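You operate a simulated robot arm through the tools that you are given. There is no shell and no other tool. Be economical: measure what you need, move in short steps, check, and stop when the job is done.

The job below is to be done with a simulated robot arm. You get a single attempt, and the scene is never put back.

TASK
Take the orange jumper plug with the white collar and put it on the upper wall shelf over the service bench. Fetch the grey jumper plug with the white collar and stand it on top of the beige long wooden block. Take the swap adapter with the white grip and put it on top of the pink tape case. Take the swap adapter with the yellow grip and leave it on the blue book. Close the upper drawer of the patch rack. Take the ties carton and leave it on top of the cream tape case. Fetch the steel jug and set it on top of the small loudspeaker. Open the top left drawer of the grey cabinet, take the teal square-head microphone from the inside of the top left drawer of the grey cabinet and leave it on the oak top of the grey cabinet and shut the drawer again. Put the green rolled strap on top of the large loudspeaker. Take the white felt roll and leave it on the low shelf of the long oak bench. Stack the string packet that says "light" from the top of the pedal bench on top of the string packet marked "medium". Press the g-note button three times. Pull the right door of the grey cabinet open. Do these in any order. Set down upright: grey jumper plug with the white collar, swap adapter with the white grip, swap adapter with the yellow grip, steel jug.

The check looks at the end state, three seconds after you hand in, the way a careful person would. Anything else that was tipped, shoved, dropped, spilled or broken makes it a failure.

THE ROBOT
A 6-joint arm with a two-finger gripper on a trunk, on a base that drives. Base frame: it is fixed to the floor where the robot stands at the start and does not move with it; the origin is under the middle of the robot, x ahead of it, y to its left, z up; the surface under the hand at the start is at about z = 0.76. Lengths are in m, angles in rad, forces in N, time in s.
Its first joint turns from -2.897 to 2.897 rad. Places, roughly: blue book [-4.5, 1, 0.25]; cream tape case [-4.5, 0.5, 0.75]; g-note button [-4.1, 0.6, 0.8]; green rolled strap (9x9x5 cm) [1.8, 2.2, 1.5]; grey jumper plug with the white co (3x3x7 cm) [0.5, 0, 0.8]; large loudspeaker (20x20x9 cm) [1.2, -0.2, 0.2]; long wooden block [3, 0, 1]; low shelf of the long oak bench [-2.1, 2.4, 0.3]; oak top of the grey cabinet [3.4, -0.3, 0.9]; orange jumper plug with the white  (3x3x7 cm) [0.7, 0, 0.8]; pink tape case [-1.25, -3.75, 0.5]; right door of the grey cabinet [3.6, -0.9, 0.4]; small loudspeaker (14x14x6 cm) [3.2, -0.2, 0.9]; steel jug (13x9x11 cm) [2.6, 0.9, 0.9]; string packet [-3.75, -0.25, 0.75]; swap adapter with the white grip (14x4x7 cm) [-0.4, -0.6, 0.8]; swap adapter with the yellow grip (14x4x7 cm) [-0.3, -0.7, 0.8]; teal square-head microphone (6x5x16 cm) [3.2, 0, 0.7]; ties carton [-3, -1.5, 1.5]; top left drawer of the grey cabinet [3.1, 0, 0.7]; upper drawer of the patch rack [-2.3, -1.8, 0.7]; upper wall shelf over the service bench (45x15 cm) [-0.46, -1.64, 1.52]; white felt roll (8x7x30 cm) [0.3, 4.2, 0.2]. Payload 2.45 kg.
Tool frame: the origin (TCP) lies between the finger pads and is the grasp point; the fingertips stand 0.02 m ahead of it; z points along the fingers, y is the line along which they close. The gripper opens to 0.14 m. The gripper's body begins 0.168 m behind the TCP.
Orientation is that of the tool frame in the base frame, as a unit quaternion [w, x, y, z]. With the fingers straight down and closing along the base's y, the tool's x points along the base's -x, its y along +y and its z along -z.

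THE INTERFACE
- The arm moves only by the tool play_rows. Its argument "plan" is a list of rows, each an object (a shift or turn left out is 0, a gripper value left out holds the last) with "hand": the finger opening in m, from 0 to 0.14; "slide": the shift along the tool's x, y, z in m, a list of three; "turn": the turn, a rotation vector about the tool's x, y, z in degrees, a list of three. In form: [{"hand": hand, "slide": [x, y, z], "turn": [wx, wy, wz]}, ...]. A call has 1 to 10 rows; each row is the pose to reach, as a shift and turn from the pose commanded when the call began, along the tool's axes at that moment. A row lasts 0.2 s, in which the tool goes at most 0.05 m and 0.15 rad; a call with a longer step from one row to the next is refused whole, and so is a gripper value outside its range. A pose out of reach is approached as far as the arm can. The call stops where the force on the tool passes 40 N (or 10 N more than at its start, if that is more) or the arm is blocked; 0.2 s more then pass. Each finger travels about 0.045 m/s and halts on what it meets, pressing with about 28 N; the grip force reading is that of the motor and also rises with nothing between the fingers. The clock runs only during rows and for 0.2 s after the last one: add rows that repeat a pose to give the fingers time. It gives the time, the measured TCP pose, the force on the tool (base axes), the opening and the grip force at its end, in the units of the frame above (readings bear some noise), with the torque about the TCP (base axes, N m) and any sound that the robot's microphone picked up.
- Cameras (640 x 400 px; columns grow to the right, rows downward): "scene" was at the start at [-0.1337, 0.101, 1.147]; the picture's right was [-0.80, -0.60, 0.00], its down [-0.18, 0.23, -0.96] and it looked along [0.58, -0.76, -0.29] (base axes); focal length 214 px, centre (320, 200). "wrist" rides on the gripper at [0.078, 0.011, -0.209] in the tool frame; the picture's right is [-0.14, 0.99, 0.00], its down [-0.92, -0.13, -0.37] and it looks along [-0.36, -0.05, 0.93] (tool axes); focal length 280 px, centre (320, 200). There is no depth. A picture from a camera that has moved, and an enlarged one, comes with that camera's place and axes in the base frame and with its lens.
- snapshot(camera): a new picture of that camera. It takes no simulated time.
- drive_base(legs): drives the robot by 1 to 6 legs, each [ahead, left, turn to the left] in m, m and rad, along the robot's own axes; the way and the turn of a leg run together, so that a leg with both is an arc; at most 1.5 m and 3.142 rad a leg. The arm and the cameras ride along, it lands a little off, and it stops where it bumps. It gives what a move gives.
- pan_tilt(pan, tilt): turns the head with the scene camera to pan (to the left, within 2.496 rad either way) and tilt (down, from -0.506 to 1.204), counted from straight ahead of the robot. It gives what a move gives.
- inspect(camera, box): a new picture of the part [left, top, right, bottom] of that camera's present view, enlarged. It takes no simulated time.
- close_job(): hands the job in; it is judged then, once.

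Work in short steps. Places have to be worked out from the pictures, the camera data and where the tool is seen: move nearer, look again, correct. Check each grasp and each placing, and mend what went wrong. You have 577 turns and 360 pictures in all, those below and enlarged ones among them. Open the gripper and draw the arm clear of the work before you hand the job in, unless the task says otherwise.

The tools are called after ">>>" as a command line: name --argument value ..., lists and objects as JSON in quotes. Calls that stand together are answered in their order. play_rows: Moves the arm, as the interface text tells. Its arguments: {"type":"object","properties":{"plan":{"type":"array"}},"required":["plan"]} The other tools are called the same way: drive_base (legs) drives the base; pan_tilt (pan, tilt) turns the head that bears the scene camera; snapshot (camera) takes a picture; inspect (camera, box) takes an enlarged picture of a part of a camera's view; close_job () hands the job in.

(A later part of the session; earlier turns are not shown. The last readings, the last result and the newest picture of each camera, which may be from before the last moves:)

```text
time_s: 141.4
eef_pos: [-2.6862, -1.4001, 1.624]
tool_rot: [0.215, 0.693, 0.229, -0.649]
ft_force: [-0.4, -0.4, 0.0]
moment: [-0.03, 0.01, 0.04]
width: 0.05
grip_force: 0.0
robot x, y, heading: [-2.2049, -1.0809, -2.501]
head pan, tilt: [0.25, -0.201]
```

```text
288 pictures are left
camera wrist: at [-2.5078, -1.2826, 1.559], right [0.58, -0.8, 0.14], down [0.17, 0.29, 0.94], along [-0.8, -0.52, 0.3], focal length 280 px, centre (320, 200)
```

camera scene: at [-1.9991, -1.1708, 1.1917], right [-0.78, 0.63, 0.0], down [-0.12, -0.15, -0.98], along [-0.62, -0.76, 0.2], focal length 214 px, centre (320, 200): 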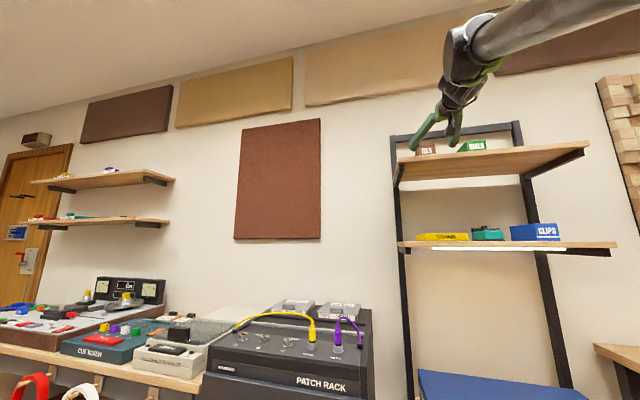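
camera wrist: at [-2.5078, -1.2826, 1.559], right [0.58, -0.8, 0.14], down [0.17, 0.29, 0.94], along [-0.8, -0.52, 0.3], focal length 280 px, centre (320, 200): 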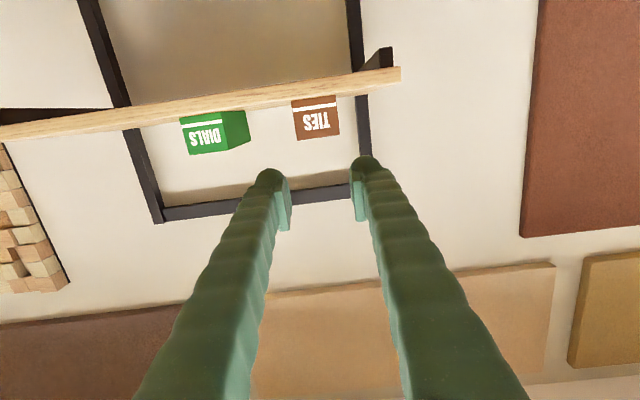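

The carton slipped out (it stayed on its shelf). I look from a higher angle to see its depth.

>>> play_rows --plan '[{"slide": [-0.02, 0, -0.01], "turn": [0, 8, 0]}, {"slide": [-0.04, 0, -0.02], "turn": [0, 16, 0]}, {"slide": [-0.06, 0, -0.03], "turn": [0, 24, 0], "hand": 0.104}, {"slide": [-0.08, 0, -0.04], "turn": [0, 28, 0]}, {"slide": [-0.09, 0, -0.05], "turn": [0, 28, 0]}]'

>>> snapshot --camera "wrist"

```text
time_s: 142.6
eef_pos: [-2.6713, -1.3857, 1.5932]
tool_rot: [0.153, 0.829, 0.273, -0.463]
ft_force: [0.0, 0.6, 1.0]
moment: [-0.05, -0.01, 0.01]
width: 0.1038
grip_force: 0.0
out of reach, approached as far as the arm can: row 2, 3, 4, 5
robot x, y, heading: [-2.1985, -1.0781, -2.501]
head pan, tilt: [0.25, -0.201]
```

```text
287 pictures are left
camera wrist: at [-2.4896, -1.2651, 1.6361], right [0.53, -0.84, 0.12], down [-0.21, 0.0, 0.98], along [-0.82, -0.54, -0.18], focal length 280 px, centre (320, 200)
```

wrist: 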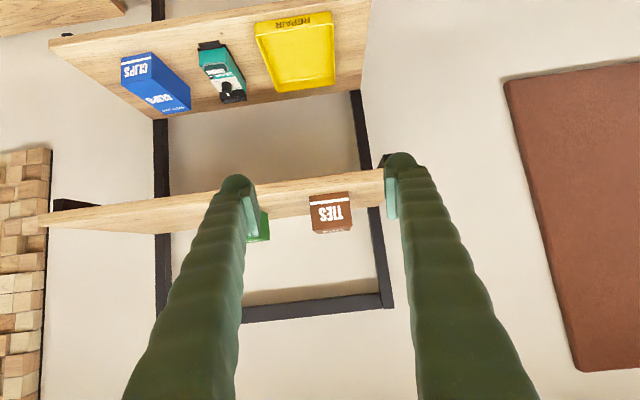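

>>> inspect --camera "wrist" --box '[230, 150, 400, 260]'

```text
3.64 times, centred on (315, 205) of wrist
camera zoom: at [-2.4896, -1.2651, 1.6361], right [0.53, -0.84, 0.12], down [-0.21, 0.0, 0.98], along [-0.82, -0.54, -0.18], focal length 1020 px, centre (338, 182)
```

zoom: 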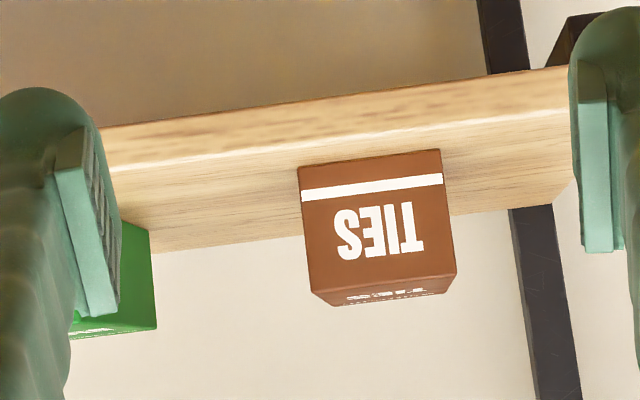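

>>> play_rows --plan '[{"slide": [0.003, 0, 0.002], "turn": [0, -8, 0], "hand": 0.1}, {"slide": [0.006, 0, 0.004], "turn": [0, -16, 0]}, {"slide": [0.01, 0, 0.006], "turn": [0, -24, 0]}, {"slide": [0.011, 0, 0.007], "turn": [0, -28, 0]}, {"slide": [0.011, 0, 0.007], "turn": [0, -28, 0]}]'

>>> snapshot --camera "wrist"

```text
time_s: 143.8
eef_pos: [-2.6734, -1.3839, 1.5801]
tool_rot: [0.213, 0.692, 0.227, -0.651]
ft_force: [0.4, -0.5, -0.5]
moment: [-0.03, 0.0, -0.03]
width: 0.1001
grip_force: 0.0
robot x, y, heading: [-2.2047, -1.0792, -2.503]
head pan, tilt: [0.25, -0.201]
```

```text
285 pictures are left
camera wrist: at [-2.4952, -1.267, 1.5159], right [0.58, -0.8, 0.14], down [0.17, 0.29, 0.94], along [-0.79, -0.52, 0.31], focal length 280 px, centre (320, 200)
```

wrist: 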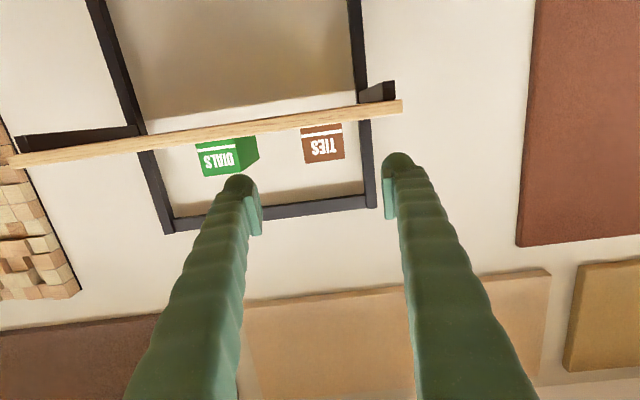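

>>> play_rows --plan '[{"slide": [-0.003, 0, 0.045]}, {"slide": [-0.005, 0, 0.09]}, {"slide": [-0.008, 0, 0.135]}, {"slide": [-0.011, 0, 0.18]}, {"slide": [-0.013, 0, 0.225]}, {"slide": [-0.016, 0, 0.27]}]'

>>> snapshot --camera "wrist"

```text
time_s: 145.2
eef_pos: [-2.8904, -1.5426, 1.5789]
tool_rot: [0.213, 0.693, 0.227, -0.651]
ft_force: [1.0, 0.5, 0.9]
moment: [0.06, -0.02, -0.01]
width: 0.1001
grip_force: 0.1
robot x, y, heading: [-2.203, -1.0798, -2.498]
head pan, tilt: [0.25, -0.201]
```

```text
284 pictures are left
camera wrist: at [-2.7129, -1.4264, 1.514], right [0.58, -0.8, 0.14], down [0.17, 0.29, 0.94], along [-0.79, -0.52, 0.31], focal length 280 px, centre (320, 200)
```

wrist: 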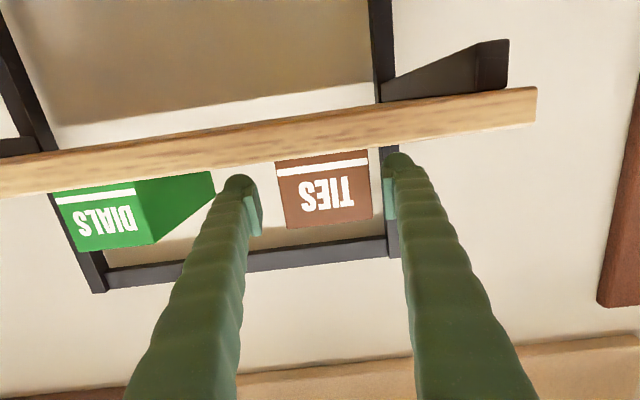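

>>> play_rows --plan '[{"slide": [-0.002, 0.005, 0.03]}, {"slide": [-0.003, 0.005, 0.06]}, {"slide": [-0.004, 0.005, 0.09]}, {"slide": [-0.004, 0.005, 0.095]}, {"hand": 0.0, "slide": [-0.004, 0.005, 0.095]}, {"hand": 0.0, "slide": [-0.004, 0.005, 0.095]}, {"hand": 0.0, "slide": [-0.004, 0.005, 0.095]}]'

>>> snapshot --camera "wrist"

>>> play_rows --plan '[{"slide": [-0.01, 0, 0]}, {"slide": [-0.02, 0, 0]}, {"slide": [-0.03, 0, -0.002]}]'

>>> snapshot --camera "wrist"

```text
time_s: 146.8
eef_pos: [-2.9634, -1.6057, 1.5764]
tool_rot: [0.215, 0.692, 0.228, -0.65]
ft_force: [-0.4, -0.7, 0.0]
moment: [-0.03, 0.13, -0.06]
width: 0.0797
grip_force: 27.1
robot x, y, heading: [-2.2032, -1.0795, -2.506]
head pan, tilt: [0.25, -0.201]
```

```text
283 pictures are left
camera wrist: at [-2.7862, -1.4885, 1.5122], right [0.58, -0.8, 0.14], down [0.17, 0.29, 0.94], along [-0.79, -0.52, 0.3], focal length 280 px, centre (320, 200)
```

wrist: 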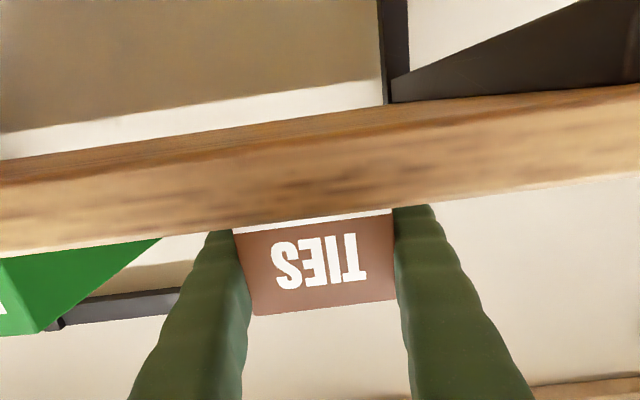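

```text
time_s: 147.6
eef_pos: [-2.963, -1.6058, 1.6079]
tool_rot: [0.215, 0.693, 0.229, -0.649]
ft_force: [-1.3, -0.3, -3.0]
moment: [-0.07, 0.08, 0.0]
width: 0.0795
grip_force: 28.2
robot x, y, heading: [-2.2033, -1.0776, -2.497]
head pan, tilt: [0.25, -0.201]
```

```text
282 pictures are left
camera wrist: at [-2.7858, -1.4887, 1.5426], right [0.58, -0.8, 0.14], down [0.17, 0.29, 0.94], along [-0.79, -0.52, 0.3], focal length 280 px, centre (320, 200)
```

wrist: 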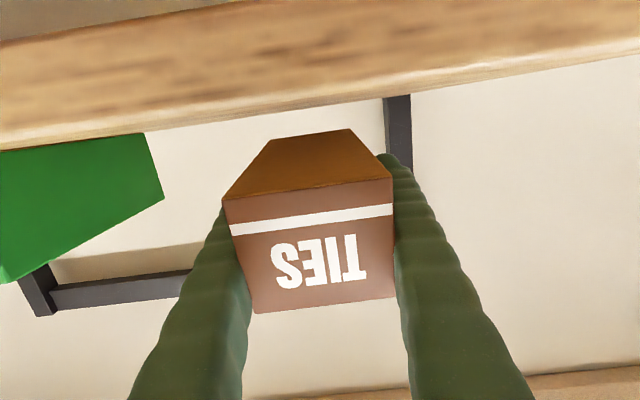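

Now it's lifted (3 N). Withdraw gently.

>>> play_rows --plan '[{"slide": [-0.01, 0, -0.02]}, {"slide": [-0.012, 0, -0.05]}, {"slide": [-0.012, 0, -0.085]}, {"slide": [-0.01, 0, -0.12]}, {"slide": [-0.008, 0, -0.155]}, {"slide": [-0.006, 0, -0.19]}, {"slide": [-0.003, 0, -0.225]}, {"slide": [0, 0, -0.26]}, {"slide": [0.0, 0, -0.295]}, {"slide": [0.0, 0, -0.32]}]'

>>> snapshot --camera "wrist"

```text
time_s: 149.8
eef_pos: [-2.7066, -1.4147, 1.6274]
tool_rot: [0.215, 0.693, 0.228, -0.65]
ft_force: [0.0, -1.0, -3.1]
moment: [-0.07, 0.05, 0.0]
width: 0.0781
grip_force: 28.5
robot x, y, heading: [-2.2042, -1.0823, -2.5]
head pan, tilt: [0.25, -0.201]
```

```text
281 pictures are left
camera wrist: at [-2.5287, -1.298, 1.5622], right [0.58, -0.8, 0.14], down [0.17, 0.29, 0.94], along [-0.79, -0.52, 0.3], focal length 280 px, centre (320, 200)
```

wrist: 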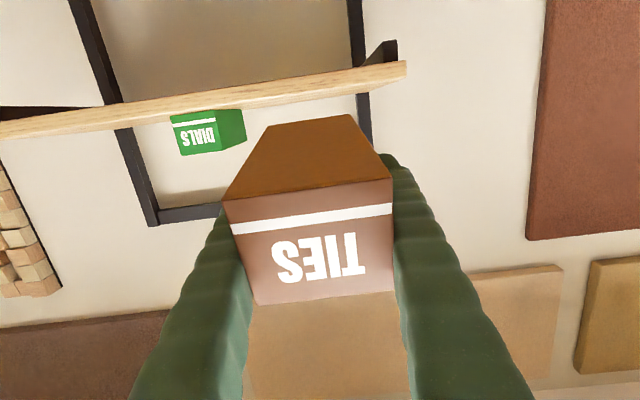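

I check whether it is slowly slipping.

>>> play_rows --plan '[{"hand": 0.0}, {"hand": 0.0}, {"hand": 0.0}, {"hand": 0.0}, {"hand": 0.0}]'

>>> inspect --camera "wrist" --box '[180, 80, 460, 330]'

```text
time_s: 151.0
eef_pos: [-2.7064, -1.4158, 1.6269]
tool_rot: [0.215, 0.693, 0.228, -0.649]
ft_force: [0.9, 0.5, -2.3]
moment: [-0.07, 0.03, 0.04]
width: 0.0776
grip_force: 27.9
robot x, y, heading: [-2.2018, -1.0812, -2.505]
head pan, tilt: [0.25, -0.201]
```

```text
1.60 times, centred on (320, 205) of wrist
camera zoom: at [-2.5284, -1.2978, 1.5622], right [0.58, -0.8, 0.14], down [0.17, 0.29, 0.94], along [-0.79, -0.52, 0.3], focal length 449 px, centre (320, 192)
```

zoom: 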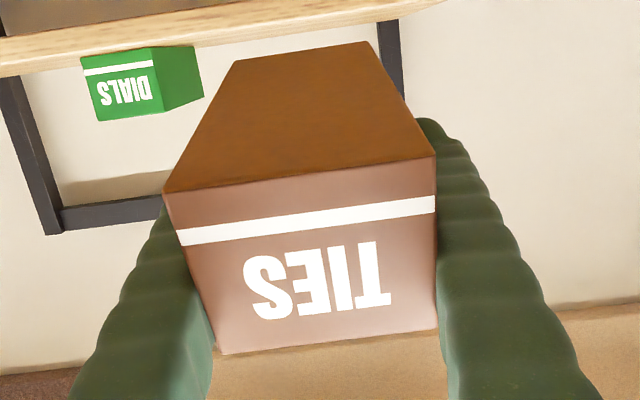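

>>> play_rows --plan '[{"slide": [0.03, 0, 0.0]}, {"slide": [0.06, 0, 0.0]}, {"slide": [0.09, 0, 0.0]}, {"slide": [0.12, 0, 0.0]}, {"slide": [0.14, 0, 0.0]}]'

>>> inspect --camera "wrist" --box '[180, 80, 460, 330]'

```text
time_s: 152.2
eef_pos: [-2.6991, -1.4115, 1.4875]
tool_rot: [0.215, 0.693, 0.228, -0.65]
ft_force: [-0.4, -0.2, -1.5]
moment: [-0.05, 0.06, 0.01]
width: 0.0769
grip_force: 28.3
robot x, y, heading: [-2.2018, -1.0783, -2.501]
head pan, tilt: [0.25, -0.201]
```

```text
1.60 times, centred on (320, 205) of wrist
camera zoom: at [-2.522, -1.2945, 1.4223], right [0.58, -0.8, 0.14], down [0.17, 0.29, 0.94], along [-0.8, -0.52, 0.3], focal length 449 px, centre (320, 192)
```

zoom: 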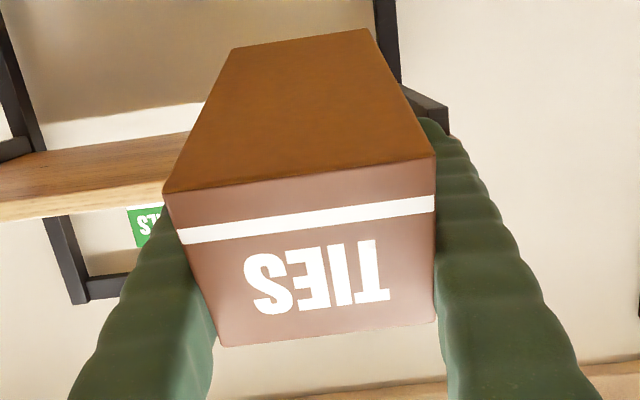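

The carton's far end is slowly drooping, meaning I grip ahead of its centre. I set it back on the top shelf and regrip deeper.

>>> play_rows --plan '[{"slide": [-0.045, 0, 0]}, {"slide": [-0.09, 0, 0.0]}, {"slide": [-0.135, 0, 0.0]}, {"slide": [-0.14, 0, 0.045]}, {"slide": [-0.142, 0, 0.09]}, {"slide": [-0.145, 0, 0.135]}, {"slide": [-0.148, 0, 0.18]}, {"slide": [-0.15, 0, 0.225]}, {"slide": [-0.153, 0, 0.27]}, {"slide": [-0.155, 0, 0.3]}]'

>>> play_rows --plan '[{"slide": [0.012, 0, 0]}, {"slide": [0.024, 0, 0]}, {"slide": [0.034, 0, 0]}, {"slide": [0.042, 0, 0]}]'

>>> snapshot --camera "wrist"

```text
time_s: 154.4
eef_pos: [-2.9471, -1.5948, 1.6242]
tool_rot: [0.214, 0.694, 0.227, -0.649]
ft_force: [0.4, 0.0, -2.0]
moment: [-0.03, 0.03, 0.0]
width: 0.0763
grip_force: 28.7
robot x, y, heading: [-2.2037, -1.077, -2.501]
head pan, tilt: [0.25, -0.201]
```

```text
time_s: 155.4
eef_pos: [-2.9455, -1.5928, 1.5814]
tool_rot: [0.214, 0.693, 0.228, -0.65]
ft_force: [1.5, 1.2, 0.9]
moment: [-0.02, 0.2, -0.09]
width: 0.0757
grip_force: 28.1
robot x, y, heading: [-2.2046, -1.0852, -2.499]
head pan, tilt: [0.25, -0.201]
```

```text
278 pictures are left
camera wrist: at [-2.7688, -1.4759, 1.5161], right [0.58, -0.8, 0.14], down [0.17, 0.29, 0.94], along [-0.79, -0.52, 0.3], focal length 280 px, centre (320, 200)
```

wrist: 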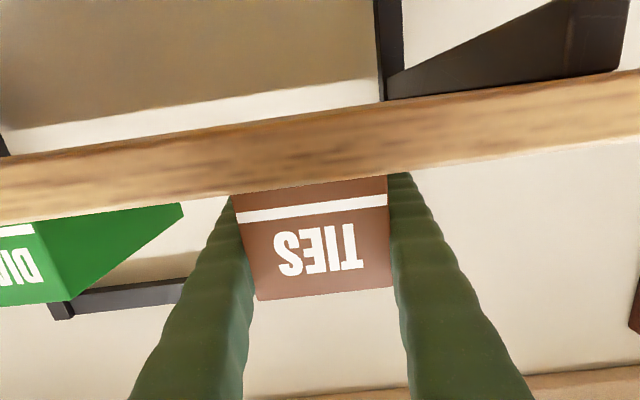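

>>> play_rows --plan '[{"slide": [0.003, 0, 0]}, {"slide": [0.005, 0, 0]}, {"slide": [0.005, 0, 0], "hand": 0.1}, {"slide": [0.005, 0, 0], "hand": 0.1}, {"slide": [0.005, 0, 0], "hand": 0.1}]'

>>> snapshot --camera "wrist"

```text
time_s: 156.6
eef_pos: [-2.9458, -1.5922, 1.5764]
tool_rot: [0.215, 0.693, 0.229, -0.649]
ft_force: [1.0, 0.0, 0.1]
moment: [-0.02, 0.02, -0.01]
width: 0.1001
grip_force: 0.0
robot x, y, heading: [-2.2012, -1.078, -2.497]
head pan, tilt: [0.25, -0.201]
```

```text
277 pictures are left
camera wrist: at [-2.7686, -1.4754, 1.5113], right [0.58, -0.8, 0.14], down [0.17, 0.29, 0.94], along [-0.79, -0.52, 0.3], focal length 280 px, centre (320, 200)
```

wrist: 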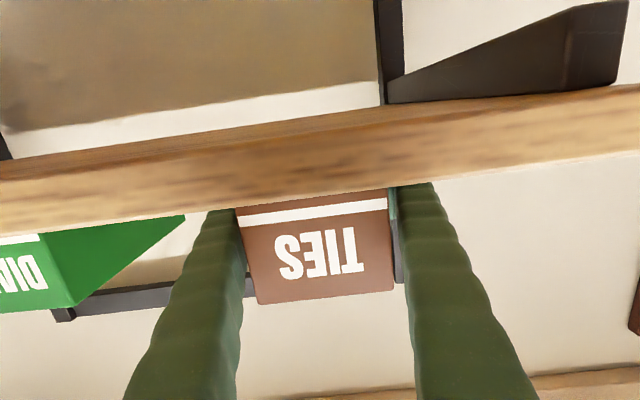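

I regrip lower and 1 cm deeper, then lift only 1.5 cm and watch for creep.

>>> play_rows --plan '[{"slide": [0.005, 0, 0.005]}, {"slide": [0.008, 0, 0.01]}, {"slide": [0.008, 0, 0.01], "hand": 0.0}, {"slide": [0.008, 0, 0.01], "hand": 0.0}, {"slide": [0.008, 0, 0.01], "hand": 0.0}, {"slide": [0.008, 0, 0.01], "hand": 0.0}]'

>>> play_rows --plan '[{"slide": [-0.005, 0, 0]}, {"slide": [-0.01, 0, 0.0]}, {"slide": [-0.015, 0, 0.0]}]'

>>> inspect --camera "wrist" --box '[180, 80, 460, 330]'

>>> play_rows --plan '[{"hand": 0.0}, {"hand": 0.0}, {"hand": 0.0}, {"hand": 0.0}, {"hand": 0.0}, {"hand": 0.0}, {"hand": 0.0}, {"hand": 0.0}, {"hand": 0.0}, {"hand": 0.0}]'

>>> inspect --camera "wrist" --box '[180, 80, 460, 330]'

```text
time_s: 158.0
eef_pos: [-2.9543, -1.5975, 1.5673]
tool_rot: [0.214, 0.693, 0.228, -0.649]
ft_force: [0.4, 0.9, -0.9]
moment: [-0.09, 0.07, 0.01]
width: 0.08
grip_force: 27.7
robot x, y, heading: [-2.201, -1.0813, -2.501]
head pan, tilt: [0.25, -0.201]
```

```text
time_s: 158.8
eef_pos: [-2.9542, -1.5989, 1.5816]
tool_rot: [0.214, 0.693, 0.227, -0.65]
ft_force: [0.1, 0.3, -2.4]
moment: [-0.04, 0.06, 0.01]
width: 0.0795
grip_force: 27.8
robot x, y, heading: [-2.2064, -1.0806, -2.497]
head pan, tilt: [0.25, -0.201]
```

```text
1.60 times, centred on (320, 205) of wrist
camera zoom: at [-2.7767, -1.4817, 1.5176], right [0.58, -0.8, 0.14], down [0.17, 0.29, 0.94], along [-0.8, -0.52, 0.3], focal length 449 px, centre (320, 192)
```

zoom: 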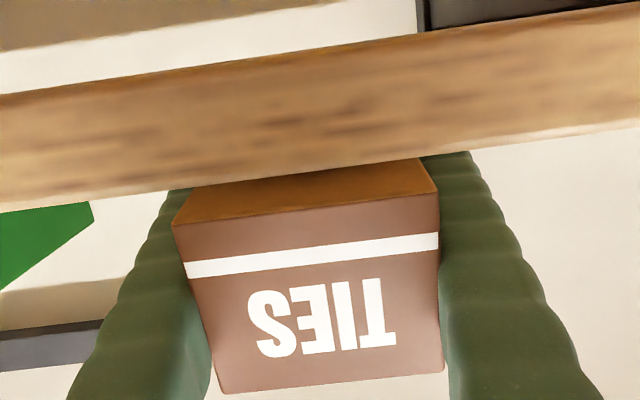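

```text
time_s: 161.0
eef_pos: [-2.9548, -1.5991, 1.5831]
tool_rot: [0.214, 0.693, 0.227, -0.649]
ft_force: [0.4, 0.3, 0.2]
moment: [-0.06, 0.07, -0.01]
width: 0.0777
grip_force: 27.9
robot x, y, heading: [-2.1983, -1.0796, -2.5]
head pan, tilt: [0.25, -0.201]
```

```text
1.60 times, centred on (320, 205) of wrist
camera zoom: at [-2.7767, -1.4817, 1.5177], right [0.58, -0.8, 0.14], down [0.17, 0.29, 0.94], along [-0.79, -0.52, 0.3], focal length 449 px, centre (320, 192)
```

zoom: 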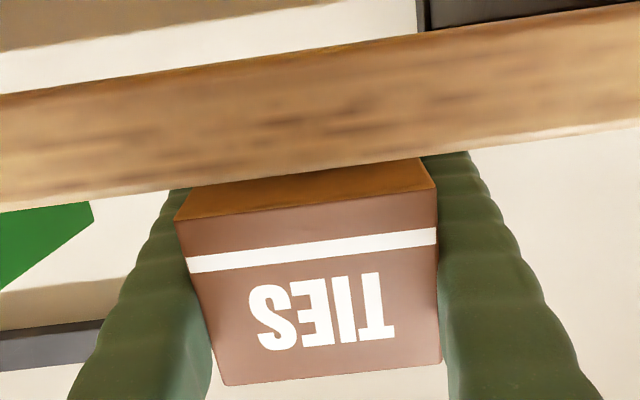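

The fingers keep creeping inward, as if the carton yields. I set it down, release, and try a gentler grip by commanding a width just under 0.08.

>>> play_rows --plan '[{"slide": [0.006, 0, 0]}, {"slide": [0.012, 0, 0.0]}, {"slide": [0.015, 0, 0.0]}, {"slide": [0.015, 0, 0.0], "hand": 0.095}, {"slide": [0.015, 0, 0.0], "hand": 0.095}, {"slide": [0.015, 0, 0.01], "hand": 0.095}, {"slide": [0.015, 0, 0.01], "hand": 0.0785}, {"slide": [0.015, 0, 0.01], "hand": 0.0785}, {"slide": [0.015, 0, 0.01], "hand": 0.0785}]'

>>> play_rows --plan '[{"slide": [-0.005, 0, 0]}, {"slide": [-0.01, 0, 0.0]}, {"slide": [-0.015, 0, 0.0]}]'

>>> inspect --camera "wrist" --box '[180, 80, 460, 330]'

>>> play_rows --plan '[{"slide": [-0.01, 0, 0]}, {"slide": [-0.02, 0, 0]}, {"slide": [-0.02, 0, 0]}, {"slide": [-0.02, 0, 0]}, {"slide": [-0.02, 0, 0]}, {"slide": [-0.02, 0, 0]}, {"slide": [-0.02, 0, 0]}]'

>>> inspect --camera "wrist" --box '[180, 80, 460, 330]'

```text
time_s: 163.0
eef_pos: [-2.9596, -1.6038, 1.5676]
tool_rot: [0.215, 0.693, 0.228, -0.649]
ft_force: [1.1, 0.7, 0.8]
moment: [-0.11, 0.08, -0.01]
width: 0.0822
grip_force: 27.7
robot x, y, heading: [-2.2039, -1.0802, -2.504]
head pan, tilt: [0.25, -0.201]
```

```text
time_s: 163.8
eef_pos: [-2.9617, -1.6042, 1.5815]
tool_rot: [0.216, 0.693, 0.229, -0.649]
ft_force: [0.5, 0.3, -1.8]
moment: [-0.06, 0.08, -0.01]
width: 0.0816
grip_force: 27.9
robot x, y, heading: [-2.2047, -1.0793, -2.502]
head pan, tilt: [0.25, -0.201]
```

```text
1.60 times, centred on (320, 205) of wrist
camera zoom: at [-2.7846, -1.4875, 1.5171], right [0.58, -0.8, 0.14], down [0.17, 0.29, 0.94], along [-0.8, -0.52, 0.3], focal length 449 px, centre (320, 192)
```

zoom: 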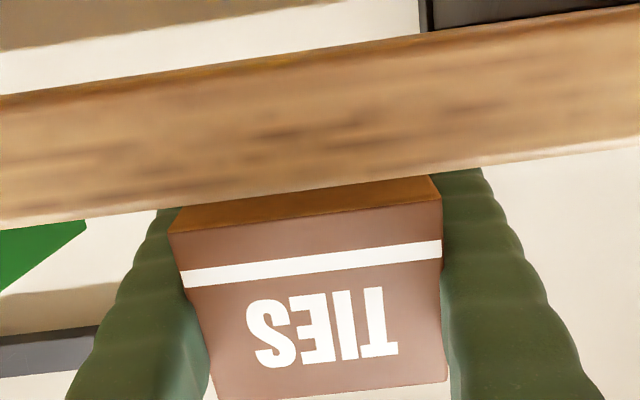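

```text
time_s: 165.4
eef_pos: [-2.9614, -1.6055, 1.6023]
tool_rot: [0.214, 0.693, 0.228, -0.649]
ft_force: [0.9, 0.3, -0.5]
moment: [-0.01, 0.11, -0.01]
width: 0.0803
grip_force: 29.0
robot x, y, heading: [-2.2028, -1.0805, -2.502]
head pan, tilt: [0.25, -0.201]
```

```text
1.60 times, centred on (320, 205) of wrist
camera zoom: at [-2.7845, -1.4885, 1.5376], right [0.58, -0.8, 0.14], down [0.17, 0.29, 0.94], along [-0.79, -0.52, 0.3], focal length 449 px, centre (320, 192)
```

zoom: 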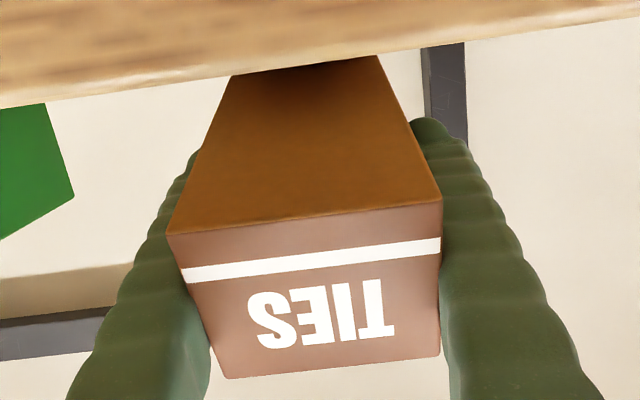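

I look from the scene camera to see how the carton sits in the grip.

>>> snapshot --camera "scene"

>>> inspect --camera "scene" --box '[380, 90, 500, 180]'

```text
272 pictures are left
camera scene: at [-1.9991, -1.1708, 1.1917], right [-0.78, 0.63, 0.0], down [-0.13, -0.15, -0.98], along [-0.62, -0.76, 0.2], focal length 214 px, centre (320, 200)
```

scene: 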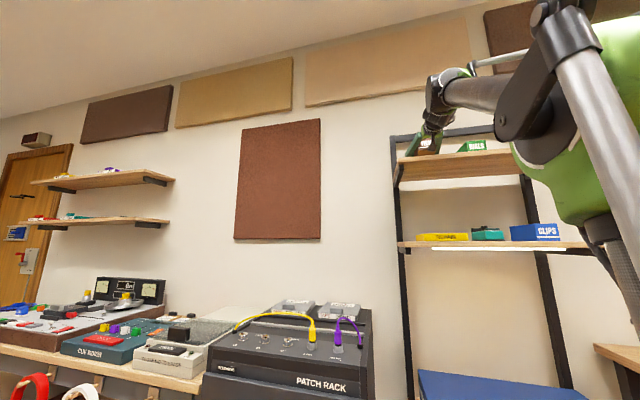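

```text
4.44 times, centred on (440, 135) of scene
camera zoom: at [-1.9991, -1.1708, 1.1917], right [-0.78, 0.63, 0.0], down [-0.13, -0.15, -0.98], along [-0.62, -0.76, 0.2], focal length 953 px, centre (-213, 489)
```

zoom: 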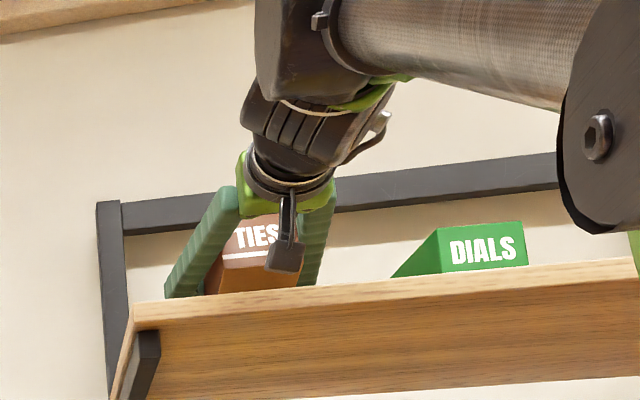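

The carton is pitched nose-up, so its centre is still behind the contact. I lower it, release and regrip 3 cm deeper.

>>> play_rows --plan '[{"slide": [0.01, 0, 0]}, {"slide": [0.02, 0, 0.0]}, {"slide": [0.03, 0, 0.0]}, {"slide": [0.034, 0, 0.0], "hand": 0.1}, {"slide": [0.034, 0, 0.0], "hand": 0.1}, {"slide": [0.034, 0, 0.01], "hand": 0.1}, {"slide": [0.034, 0, 0.02], "hand": 0.1}, {"slide": [0.032, 0, 0.03], "hand": 0.1}]'

>>> snapshot --camera "wrist"

```text
time_s: 167.2
eef_pos: [-2.9849, -1.6211, 1.5669]
tool_rot: [0.215, 0.693, 0.228, -0.65]
ft_force: [0.9, -0.6, 0.2]
moment: [0.01, 0.03, -0.04]
width: 0.1006
grip_force: 0.6
robot x, y, heading: [-2.1991, -1.0763, -2.499]
head pan, tilt: [0.25, -0.201]
```

```text
270 pictures are left
camera wrist: at [-2.8073, -1.5042, 1.5029], right [0.58, -0.8, 0.14], down [0.17, 0.29, 0.94], along [-0.8, -0.52, 0.3], focal length 280 px, centre (320, 200)
```

wrist: 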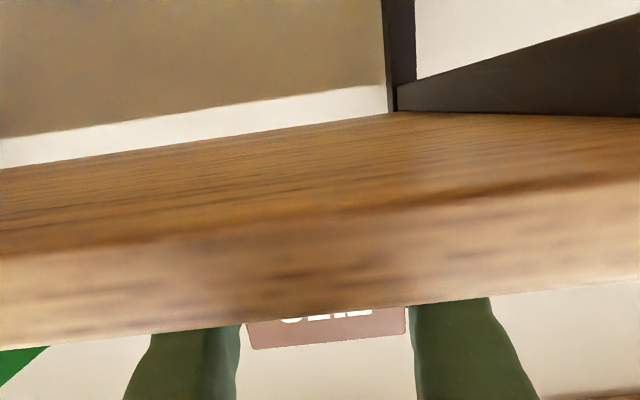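

>>> play_rows --plan '[{"hand": 0.0}, {"hand": 0.0}, {"hand": 0.0}, {"slide": [-0.01, 0, 0]}, {"slide": [-0.02, 0, 0.0]}, {"slide": [-0.03, 0, 0]}, {"slide": [-0.04, 0, 0]}, {"slide": [-0.05, 0, 0]}, {"slide": [-0.05, 0, 0]}]'

>>> inspect --camera "scene" --box '[380, 90, 500, 180]'

>>> snapshot --camera "wrist"

```text
time_s: 169.2
eef_pos: [-2.9893, -1.6239, 1.6192]
tool_rot: [0.215, 0.693, 0.228, -0.649]
ft_force: [0.3, -0.3, -1.8]
moment: [-0.09, 0.07, -0.04]
width: 0.0854
grip_force: 28.1
robot x, y, heading: [-2.2021, -1.0806, -2.499]
head pan, tilt: [0.25, -0.201]
```

```text
4.44 times, centred on (440, 135) of scene
camera zoom: at [-1.9992, -1.1708, 1.1917], right [-0.78, 0.63, 0.0], down [-0.13, -0.15, -0.98], along [-0.62, -0.76, 0.2], focal length 953 px, centre (-213, 489)
```

zoom: 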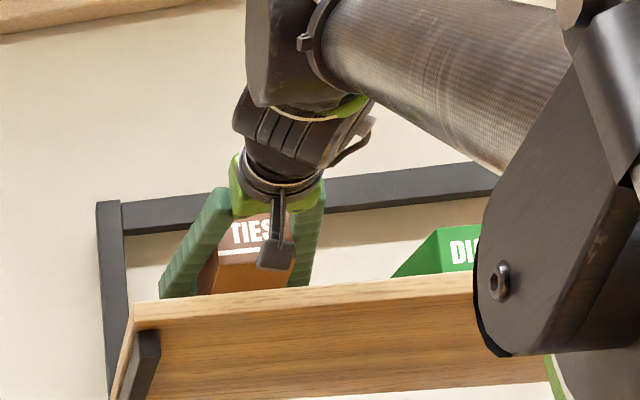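

```text
268 pictures are left
camera wrist: at [-2.8119, -1.507, 1.5535], right [0.58, -0.8, 0.14], down [0.17, 0.29, 0.94], along [-0.8, -0.52, 0.3], focal length 280 px, centre (320, 200)
```

wrist: 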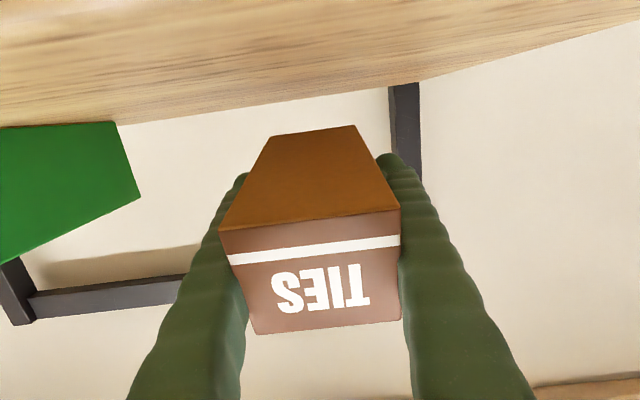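

The fingers splay outward at this width, so only shallow pad contact holds. I set the carton down again and will regrip from above-front with a tilted hand near its centre.

>>> play_rows --plan '[{"slide": [0.01, 0, 0]}, {"slide": [0.02, 0, 0.0]}, {"slide": [0.03, 0, 0]}, {"slide": [0.04, 0, 0]}, {"slide": [0.05, 0, 0]}, {"slide": [0.052, 0, 0], "hand": 0.105}, {"slide": [0.052, 0, 0], "hand": 0.105}, {"slide": [0.05, 0, -0.02], "hand": 0.105}, {"slide": [0.045, 0, -0.06], "hand": 0.105}, {"slide": [0.04, 0, -0.1], "hand": 0.105}]'

>>> play_rows --plan '[{"slide": [0, 0, -0.04]}, {"slide": [0, 0, -0.08]}, {"slide": [-0.02, 0, -0.12]}, {"slide": [-0.04, 0, -0.16]}, {"slide": [-0.06, 0, -0.2]}, {"slide": [-0.07, 0, -0.24]}]'

>>> snapshot --camera "wrist"

```text
time_s: 171.4
eef_pos: [-2.9077, -1.5614, 1.5805]
tool_rot: [0.213, 0.693, 0.227, -0.65]
ft_force: [-0.2, -0.3, -0.8]
moment: [-0.04, -0.01, -0.01]
width: 0.1049
grip_force: 0.1
robot x, y, heading: [-2.2031, -1.0786, -2.501]
head pan, tilt: [0.25, -0.201]
```

```text
time_s: 172.8
eef_pos: [-2.7175, -1.4231, 1.6685]
tool_rot: [0.214, 0.693, 0.229, -0.649]
ft_force: [0.2, 0.0, -0.3]
moment: [0.01, 0.02, -0.02]
width: 0.1047
grip_force: 0.0
robot x, y, heading: [-2.2028, -1.0793, -2.507]
head pan, tilt: [0.25, -0.201]
```

```text
267 pictures are left
camera wrist: at [-2.5398, -1.3063, 1.6046], right [0.58, -0.8, 0.14], down [0.17, 0.29, 0.94], along [-0.79, -0.52, 0.3], focal length 280 px, centre (320, 200)
```

wrist: 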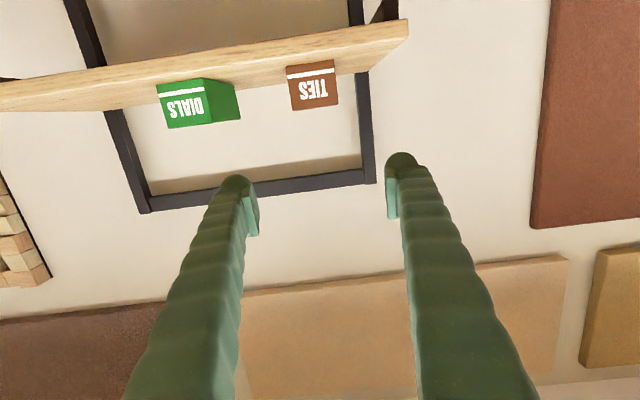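

>>> play_rows --plan '[{"slide": [0.02, 0, -0.03], "turn": [0, 7, 0]}, {"slide": [0.04, 0, -0.06], "turn": [0, 14, 0]}, {"slide": [0.06, 0, -0.09], "turn": [0, 21, 0]}, {"slide": [0.075, 0, -0.11], "turn": [0, 21, 0]}, {"slide": [0.075, 0, -0.11], "turn": [0, 21, 0]}]'

>>> drive_base --legs '[[0.2, 0.0, 0]]'

>>> snapshot --camera "wrist"

```text
time_s: 174.0
eef_pos: [-2.6236, -1.3546, 1.6001]
tool_rot: [0.169, 0.8, 0.264, -0.512]
ft_force: [0.5, -0.3, -0.2]
moment: [0.02, 0.02, -0.03]
width: 0.1049
grip_force: 0.0
robot x, y, heading: [-2.2017, -1.0813, -2.498]
head pan, tilt: [0.25, -0.201]
```

```text
time_s: 175.6
eef_pos: [-2.7857, -1.4756, 1.6007]
tool_rot: [0.169, 0.8, 0.263, -0.513]
ft_force: [0.3, 0.1, 0.0]
moment: [0.0, 0.01, 0.01]
width: 0.1049
grip_force: 0.1
robot x, y, heading: [-2.3634, -1.1977, -2.501]
head pan, tilt: [0.25, -0.201]
```

```text
266 pictures are left
camera wrist: at [-2.5997, -1.353, 1.6171], right [0.54, -0.83, 0.13], down [-0.12, 0.07, 0.99], along [-0.83, -0.55, -0.06], focal length 280 px, centre (320, 200)
```

wrist: 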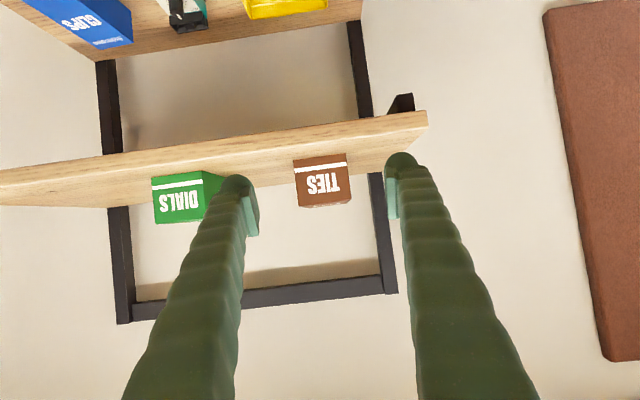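

>>> play_rows --plan '[{"slide": [-0.015, 0, 0.038]}, {"slide": [-0.03, 0, 0.075]}, {"slide": [-0.045, 0, 0.11]}, {"slide": [-0.06, 0, 0.145]}, {"slide": [-0.07, 0, 0.17]}]'

>>> snapshot --camera "wrist"

>>> inspect --camera "scene" --box '[380, 60, 540, 180]'

```text
time_s: 176.8
eef_pos: [-2.9295, -1.5846, 1.5943]
tool_rot: [0.17, 0.799, 0.264, -0.513]
ft_force: [0.0, 0.5, -0.7]
moment: [-0.02, 0.03, -0.03]
width: 0.1048
grip_force: 0.1
robot x, y, heading: [-2.3633, -1.2011, -2.499]
head pan, tilt: [0.25, -0.201]
```

```text
265 pictures are left
camera wrist: at [-2.7454, -1.4619, 1.6106], right [0.54, -0.83, 0.13], down [-0.12, 0.07, 0.99], along [-0.83, -0.55, -0.06], focal length 280 px, centre (320, 200)
```

wrist: 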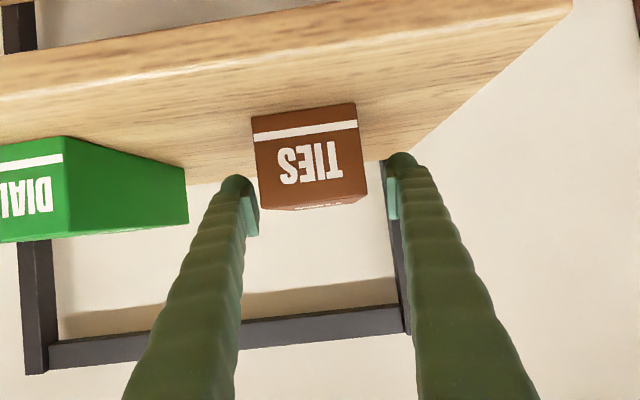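

```text
3.33 times, centred on (460, 120) of scene
camera zoom: at [-2.159, -1.2901, 1.1917], right [-0.78, 0.63, 0.0], down [-0.13, -0.16, -0.98], along [-0.62, -0.76, 0.2], focal length 715 px, centre (-147, 467)
```

zoom: 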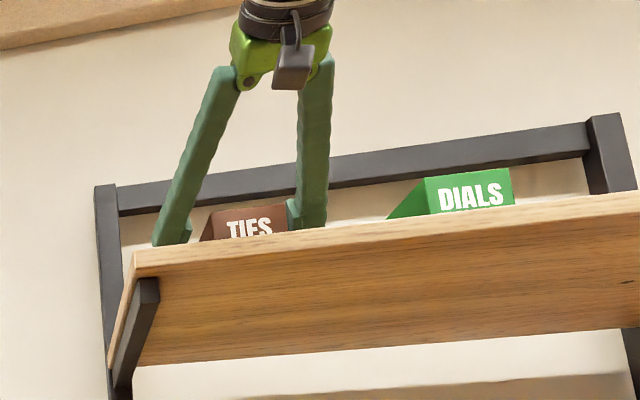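

>>> play_rows --plan '[{"slide": [0, -0.009, 0]}, {"slide": [-0.008, -0.009, 0.018]}, {"slide": [-0.015, -0.009, 0.035]}, {"slide": [-0.013, -0.009, 0.037]}]'

>>> snapshot --camera "wrist"

```text
time_s: 177.8
eef_pos: [-2.9684, -1.6009, 1.5893]
tool_rot: [0.17, 0.8, 0.264, -0.512]
ft_force: [-0.1, -0.2, 0.0]
moment: [0.0, 0.04, 0.04]
width: 0.105
grip_force: 0.0
robot x, y, heading: [-2.3623, -1.2038, -2.495]
head pan, tilt: [0.25, -0.201]
```

```text
263 pictures are left
camera wrist: at [-2.7835, -1.4791, 1.6056], right [0.54, -0.83, 0.13], down [-0.12, 0.07, 0.99], along [-0.83, -0.55, -0.06], focal length 280 px, centre (320, 200)
```

wrist: 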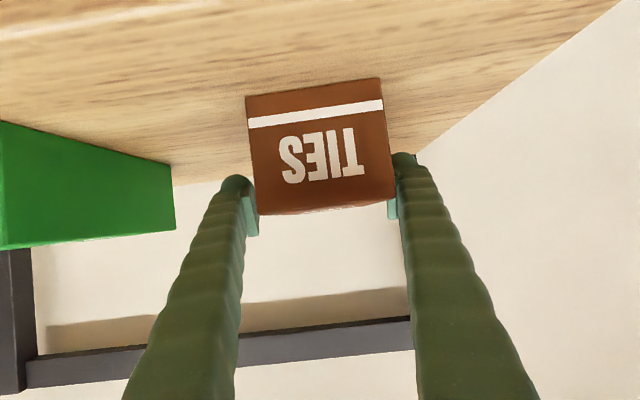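

>>> play_rows --plan '[{"hand": 0.0}, {"hand": 0.0}, {"hand": 0.0}, {"slide": [-0.009, 0, -0.004]}, {"slide": [-0.018, 0, -0.008]}, {"slide": [-0.027, 0, -0.013]}, {"slide": [-0.027, 0, -0.013]}]'

>>> snapshot --camera "wrist"

>>> play_rows --plan '[{"hand": 0.0}, {"hand": 0.0}, {"hand": 0.0}, {"hand": 0.0}, {"hand": 0.0}, {"hand": 0.0}, {"hand": 0.0}]'

>>> snapshot --camera "wrist"

```text
time_s: 179.4
eef_pos: [-2.969, -1.6007, 1.6203]
tool_rot: [0.168, 0.8, 0.263, -0.513]
ft_force: [-0.2, 0.4, -1.6]
moment: [-0.03, 0.03, 0.01]
width: 0.0745
grip_force: 28.4
robot x, y, heading: [-2.3609, -1.2018, -2.502]
head pan, tilt: [0.25, -0.201]
```

```text
262 pictures are left
camera wrist: at [-2.7835, -1.4775, 1.6364], right [0.54, -0.83, 0.13], down [-0.12, 0.07, 0.99], along [-0.83, -0.55, -0.06], focal length 280 px, centre (320, 200)
```

wrist: 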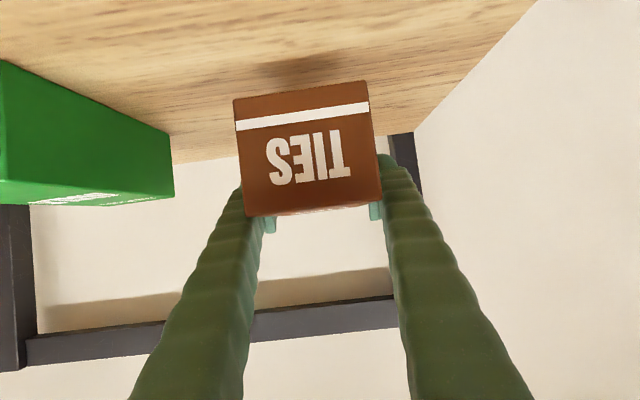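

```text
time_s: 181.0
eef_pos: [-2.9691, -1.6, 1.6197]
tool_rot: [0.17, 0.8, 0.264, -0.512]
ft_force: [0.4, -0.2, -2.9]
moment: [-0.02, 0.02, -0.01]
width: 0.0745
grip_force: 27.7
robot x, y, heading: [-2.361, -1.1977, -2.494]
head pan, tilt: [0.25, -0.201]
```

```text
261 pictures are left
camera wrist: at [-2.7835, -1.4775, 1.6363], right [0.54, -0.83, 0.13], down [-0.12, 0.07, 0.99], along [-0.83, -0.55, -0.06], focal length 280 px, centre (320, 200)
```

wrist: 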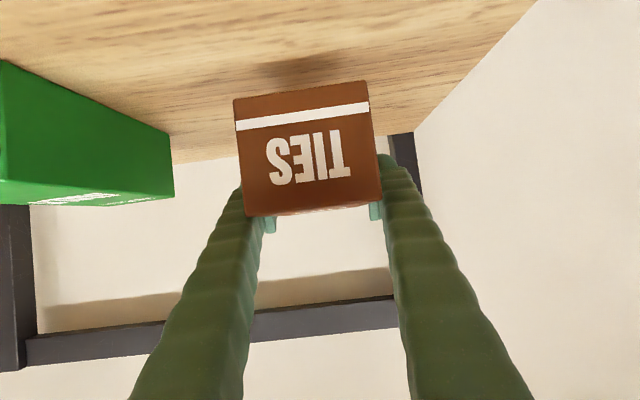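

Firm, stable grip at 0.0745. I back the base away and lower the hand, keeping the tilt so the carton stays level.

>>> drive_base --legs '[[-0.4, 0, 0]]'

>>> play_rows --plan '[{"slide": [0.04, 0, 0.0]}, {"slide": [0.08, 0, -0.01]}, {"slide": [0.12, 0, -0.02]}, {"slide": [0.16, 0, -0.03]}, {"slide": [0.2, 0, -0.04]}, {"slide": [0.24, 0, -0.05]}, {"slide": [0.28, 0, -0.06]}, {"slide": [0.32, 0, -0.07]}, {"slide": [0.36, 0, -0.07]}, {"slide": [0.4, 0, -0.06]}]'

>>> snapshot --camera "wrist"

```text
time_s: 183.5
eef_pos: [-2.6446, -1.3619, 1.6205]
tool_rot: [0.171, 0.799, 0.266, -0.512]
ft_force: [-0.4, 1.0, -2.1]
moment: [-0.07, 0.02, -0.04]
width: 0.0746
grip_force: 28.1
robot x, y, heading: [-2.0413, -0.9613, -2.493]
head pan, tilt: [0.25, -0.201]
```

```text
time_s: 185.7
eef_pos: [-2.4669, -1.2287, 1.2796]
tool_rot: [0.171, 0.799, 0.266, -0.512]
ft_force: [0.0, -0.1, -3.4]
moment: [-0.01, 0.0, -0.01]
width: 0.0747
grip_force: 28.4
robot x, y, heading: [-2.0433, -0.9547, -2.493]
head pan, tilt: [0.25, -0.201]
```

```text
260 pictures are left
camera wrist: at [-2.2827, -1.1049, 1.2962], right [0.55, -0.83, 0.13], down [-0.12, 0.07, 0.99], along [-0.83, -0.56, -0.06], focal length 280 px, centre (320, 200)
```

wrist: 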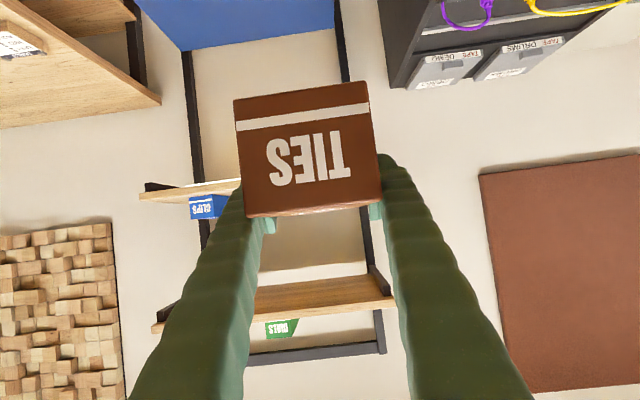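

I look to the right along this wall toward the pedal bench.

>>> pan_tilt --pan -0.9 --tilt 0.3

>>> snapshot --camera "scene"

```text
time_s: 187.1
eef_pos: [-2.4664, -1.2287, 1.2813]
tool_rot: [0.17, 0.799, 0.265, -0.512]
ft_force: [-0.1, -0.8, -1.7]
moment: [-0.02, 0.0, -0.02]
width: 0.0745
grip_force: 27.7
robot x, y, heading: [-2.0417, -0.9554, -2.493]
head pan, tilt: [-0.901, 0.3]
```

```text
259 pictures are left
camera scene: at [-1.8762, -0.9596, 1.1466], right [0.25, 0.97, 0.0], down [0.29, -0.07, -0.96], along [-0.93, 0.24, -0.3], focal length 214 px, centre (320, 200)
```

scene: 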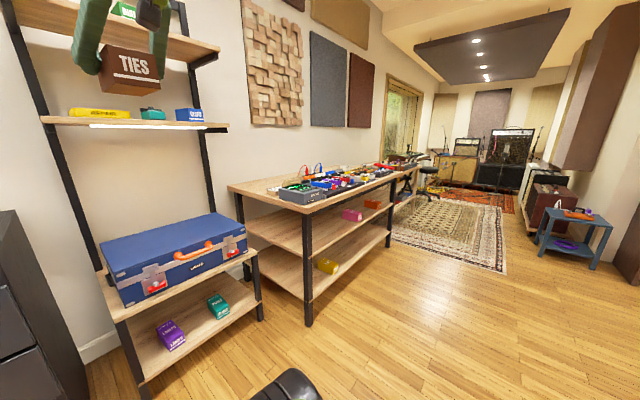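

>>> drive_base --legs '[[-0.15, -1.4, 0]]'

>>> pan_tilt --pan -0.7 --tilt 0.35

>>> snapshot --camera "scene"

>>> pan_tilt --pan 0.3 --tilt 0.5

>>> snapshot --camera "scene"

```text
time_s: 194.2
eef_pos: [-3.2022, -0.0105, 1.2794]
tool_rot: [0.17, 0.799, 0.266, -0.512]
ft_force: [0.4, 0.4, -2.2]
moment: [-0.02, 0.01, 0.04]
width: 0.0748
grip_force: 28.2
robot x, y, heading: [-2.7771, 0.2583, -2.496]
head pan, tilt: [-0.901, 0.3]
```

```text
time_s: 194.9
eef_pos: [-3.2022, -0.0113, 1.2815]
tool_rot: [0.172, 0.799, 0.267, -0.511]
ft_force: [-0.5, -0.6, -2.4]
moment: [-0.02, 0.06, 0.02]
width: 0.0744
grip_force: 28.0
robot x, y, heading: [-2.7782, 0.261, -2.492]
head pan, tilt: [-0.7, 0.351]
```

```text
258 pictures are left
camera scene: at [-2.6148, 0.2409, 1.1418], right [0.05, 1.0, 0.0], down [0.34, -0.02, -0.94], along [-0.94, 0.05, -0.34], focal length 214 px, centre (320, 200)
```

scene: 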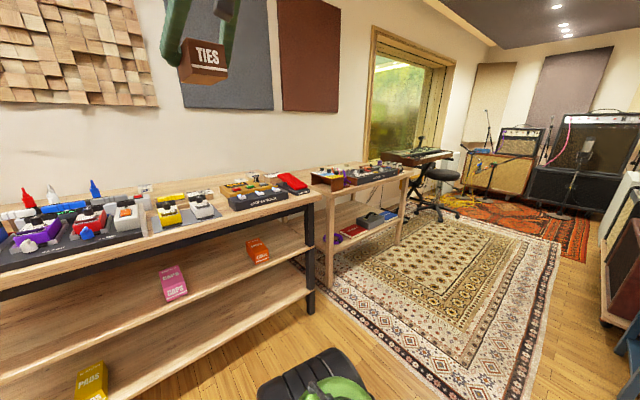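

```text
time_s: 196.2
eef_pos: [-3.2015, -0.0105, 1.2801]
tool_rot: [0.171, 0.799, 0.267, -0.512]
ft_force: [-0.5, 0.6, -2.8]
moment: [-0.02, 0.04, 0.01]
width: 0.0745
grip_force: 28.0
robot x, y, heading: [-2.7761, 0.2582, -2.49]
head pan, tilt: [0.3, 0.499]
```

```text
257 pictures are left
camera scene: at [-2.5748, 0.1622, 1.1281], right [-0.81, 0.58, 0.0], down [0.28, 0.39, -0.88], along [-0.51, -0.71, -0.48], focal length 214 px, centre (320, 200)
```

scene: 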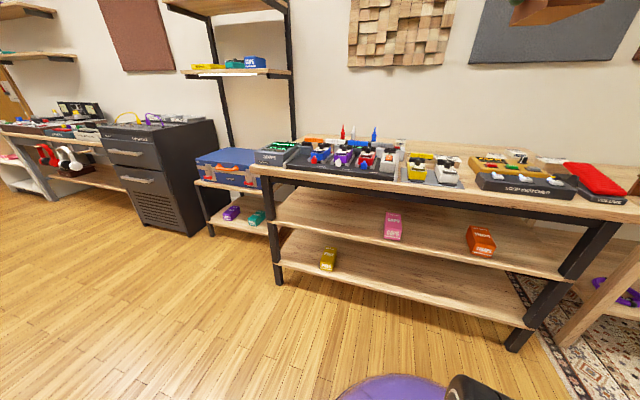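

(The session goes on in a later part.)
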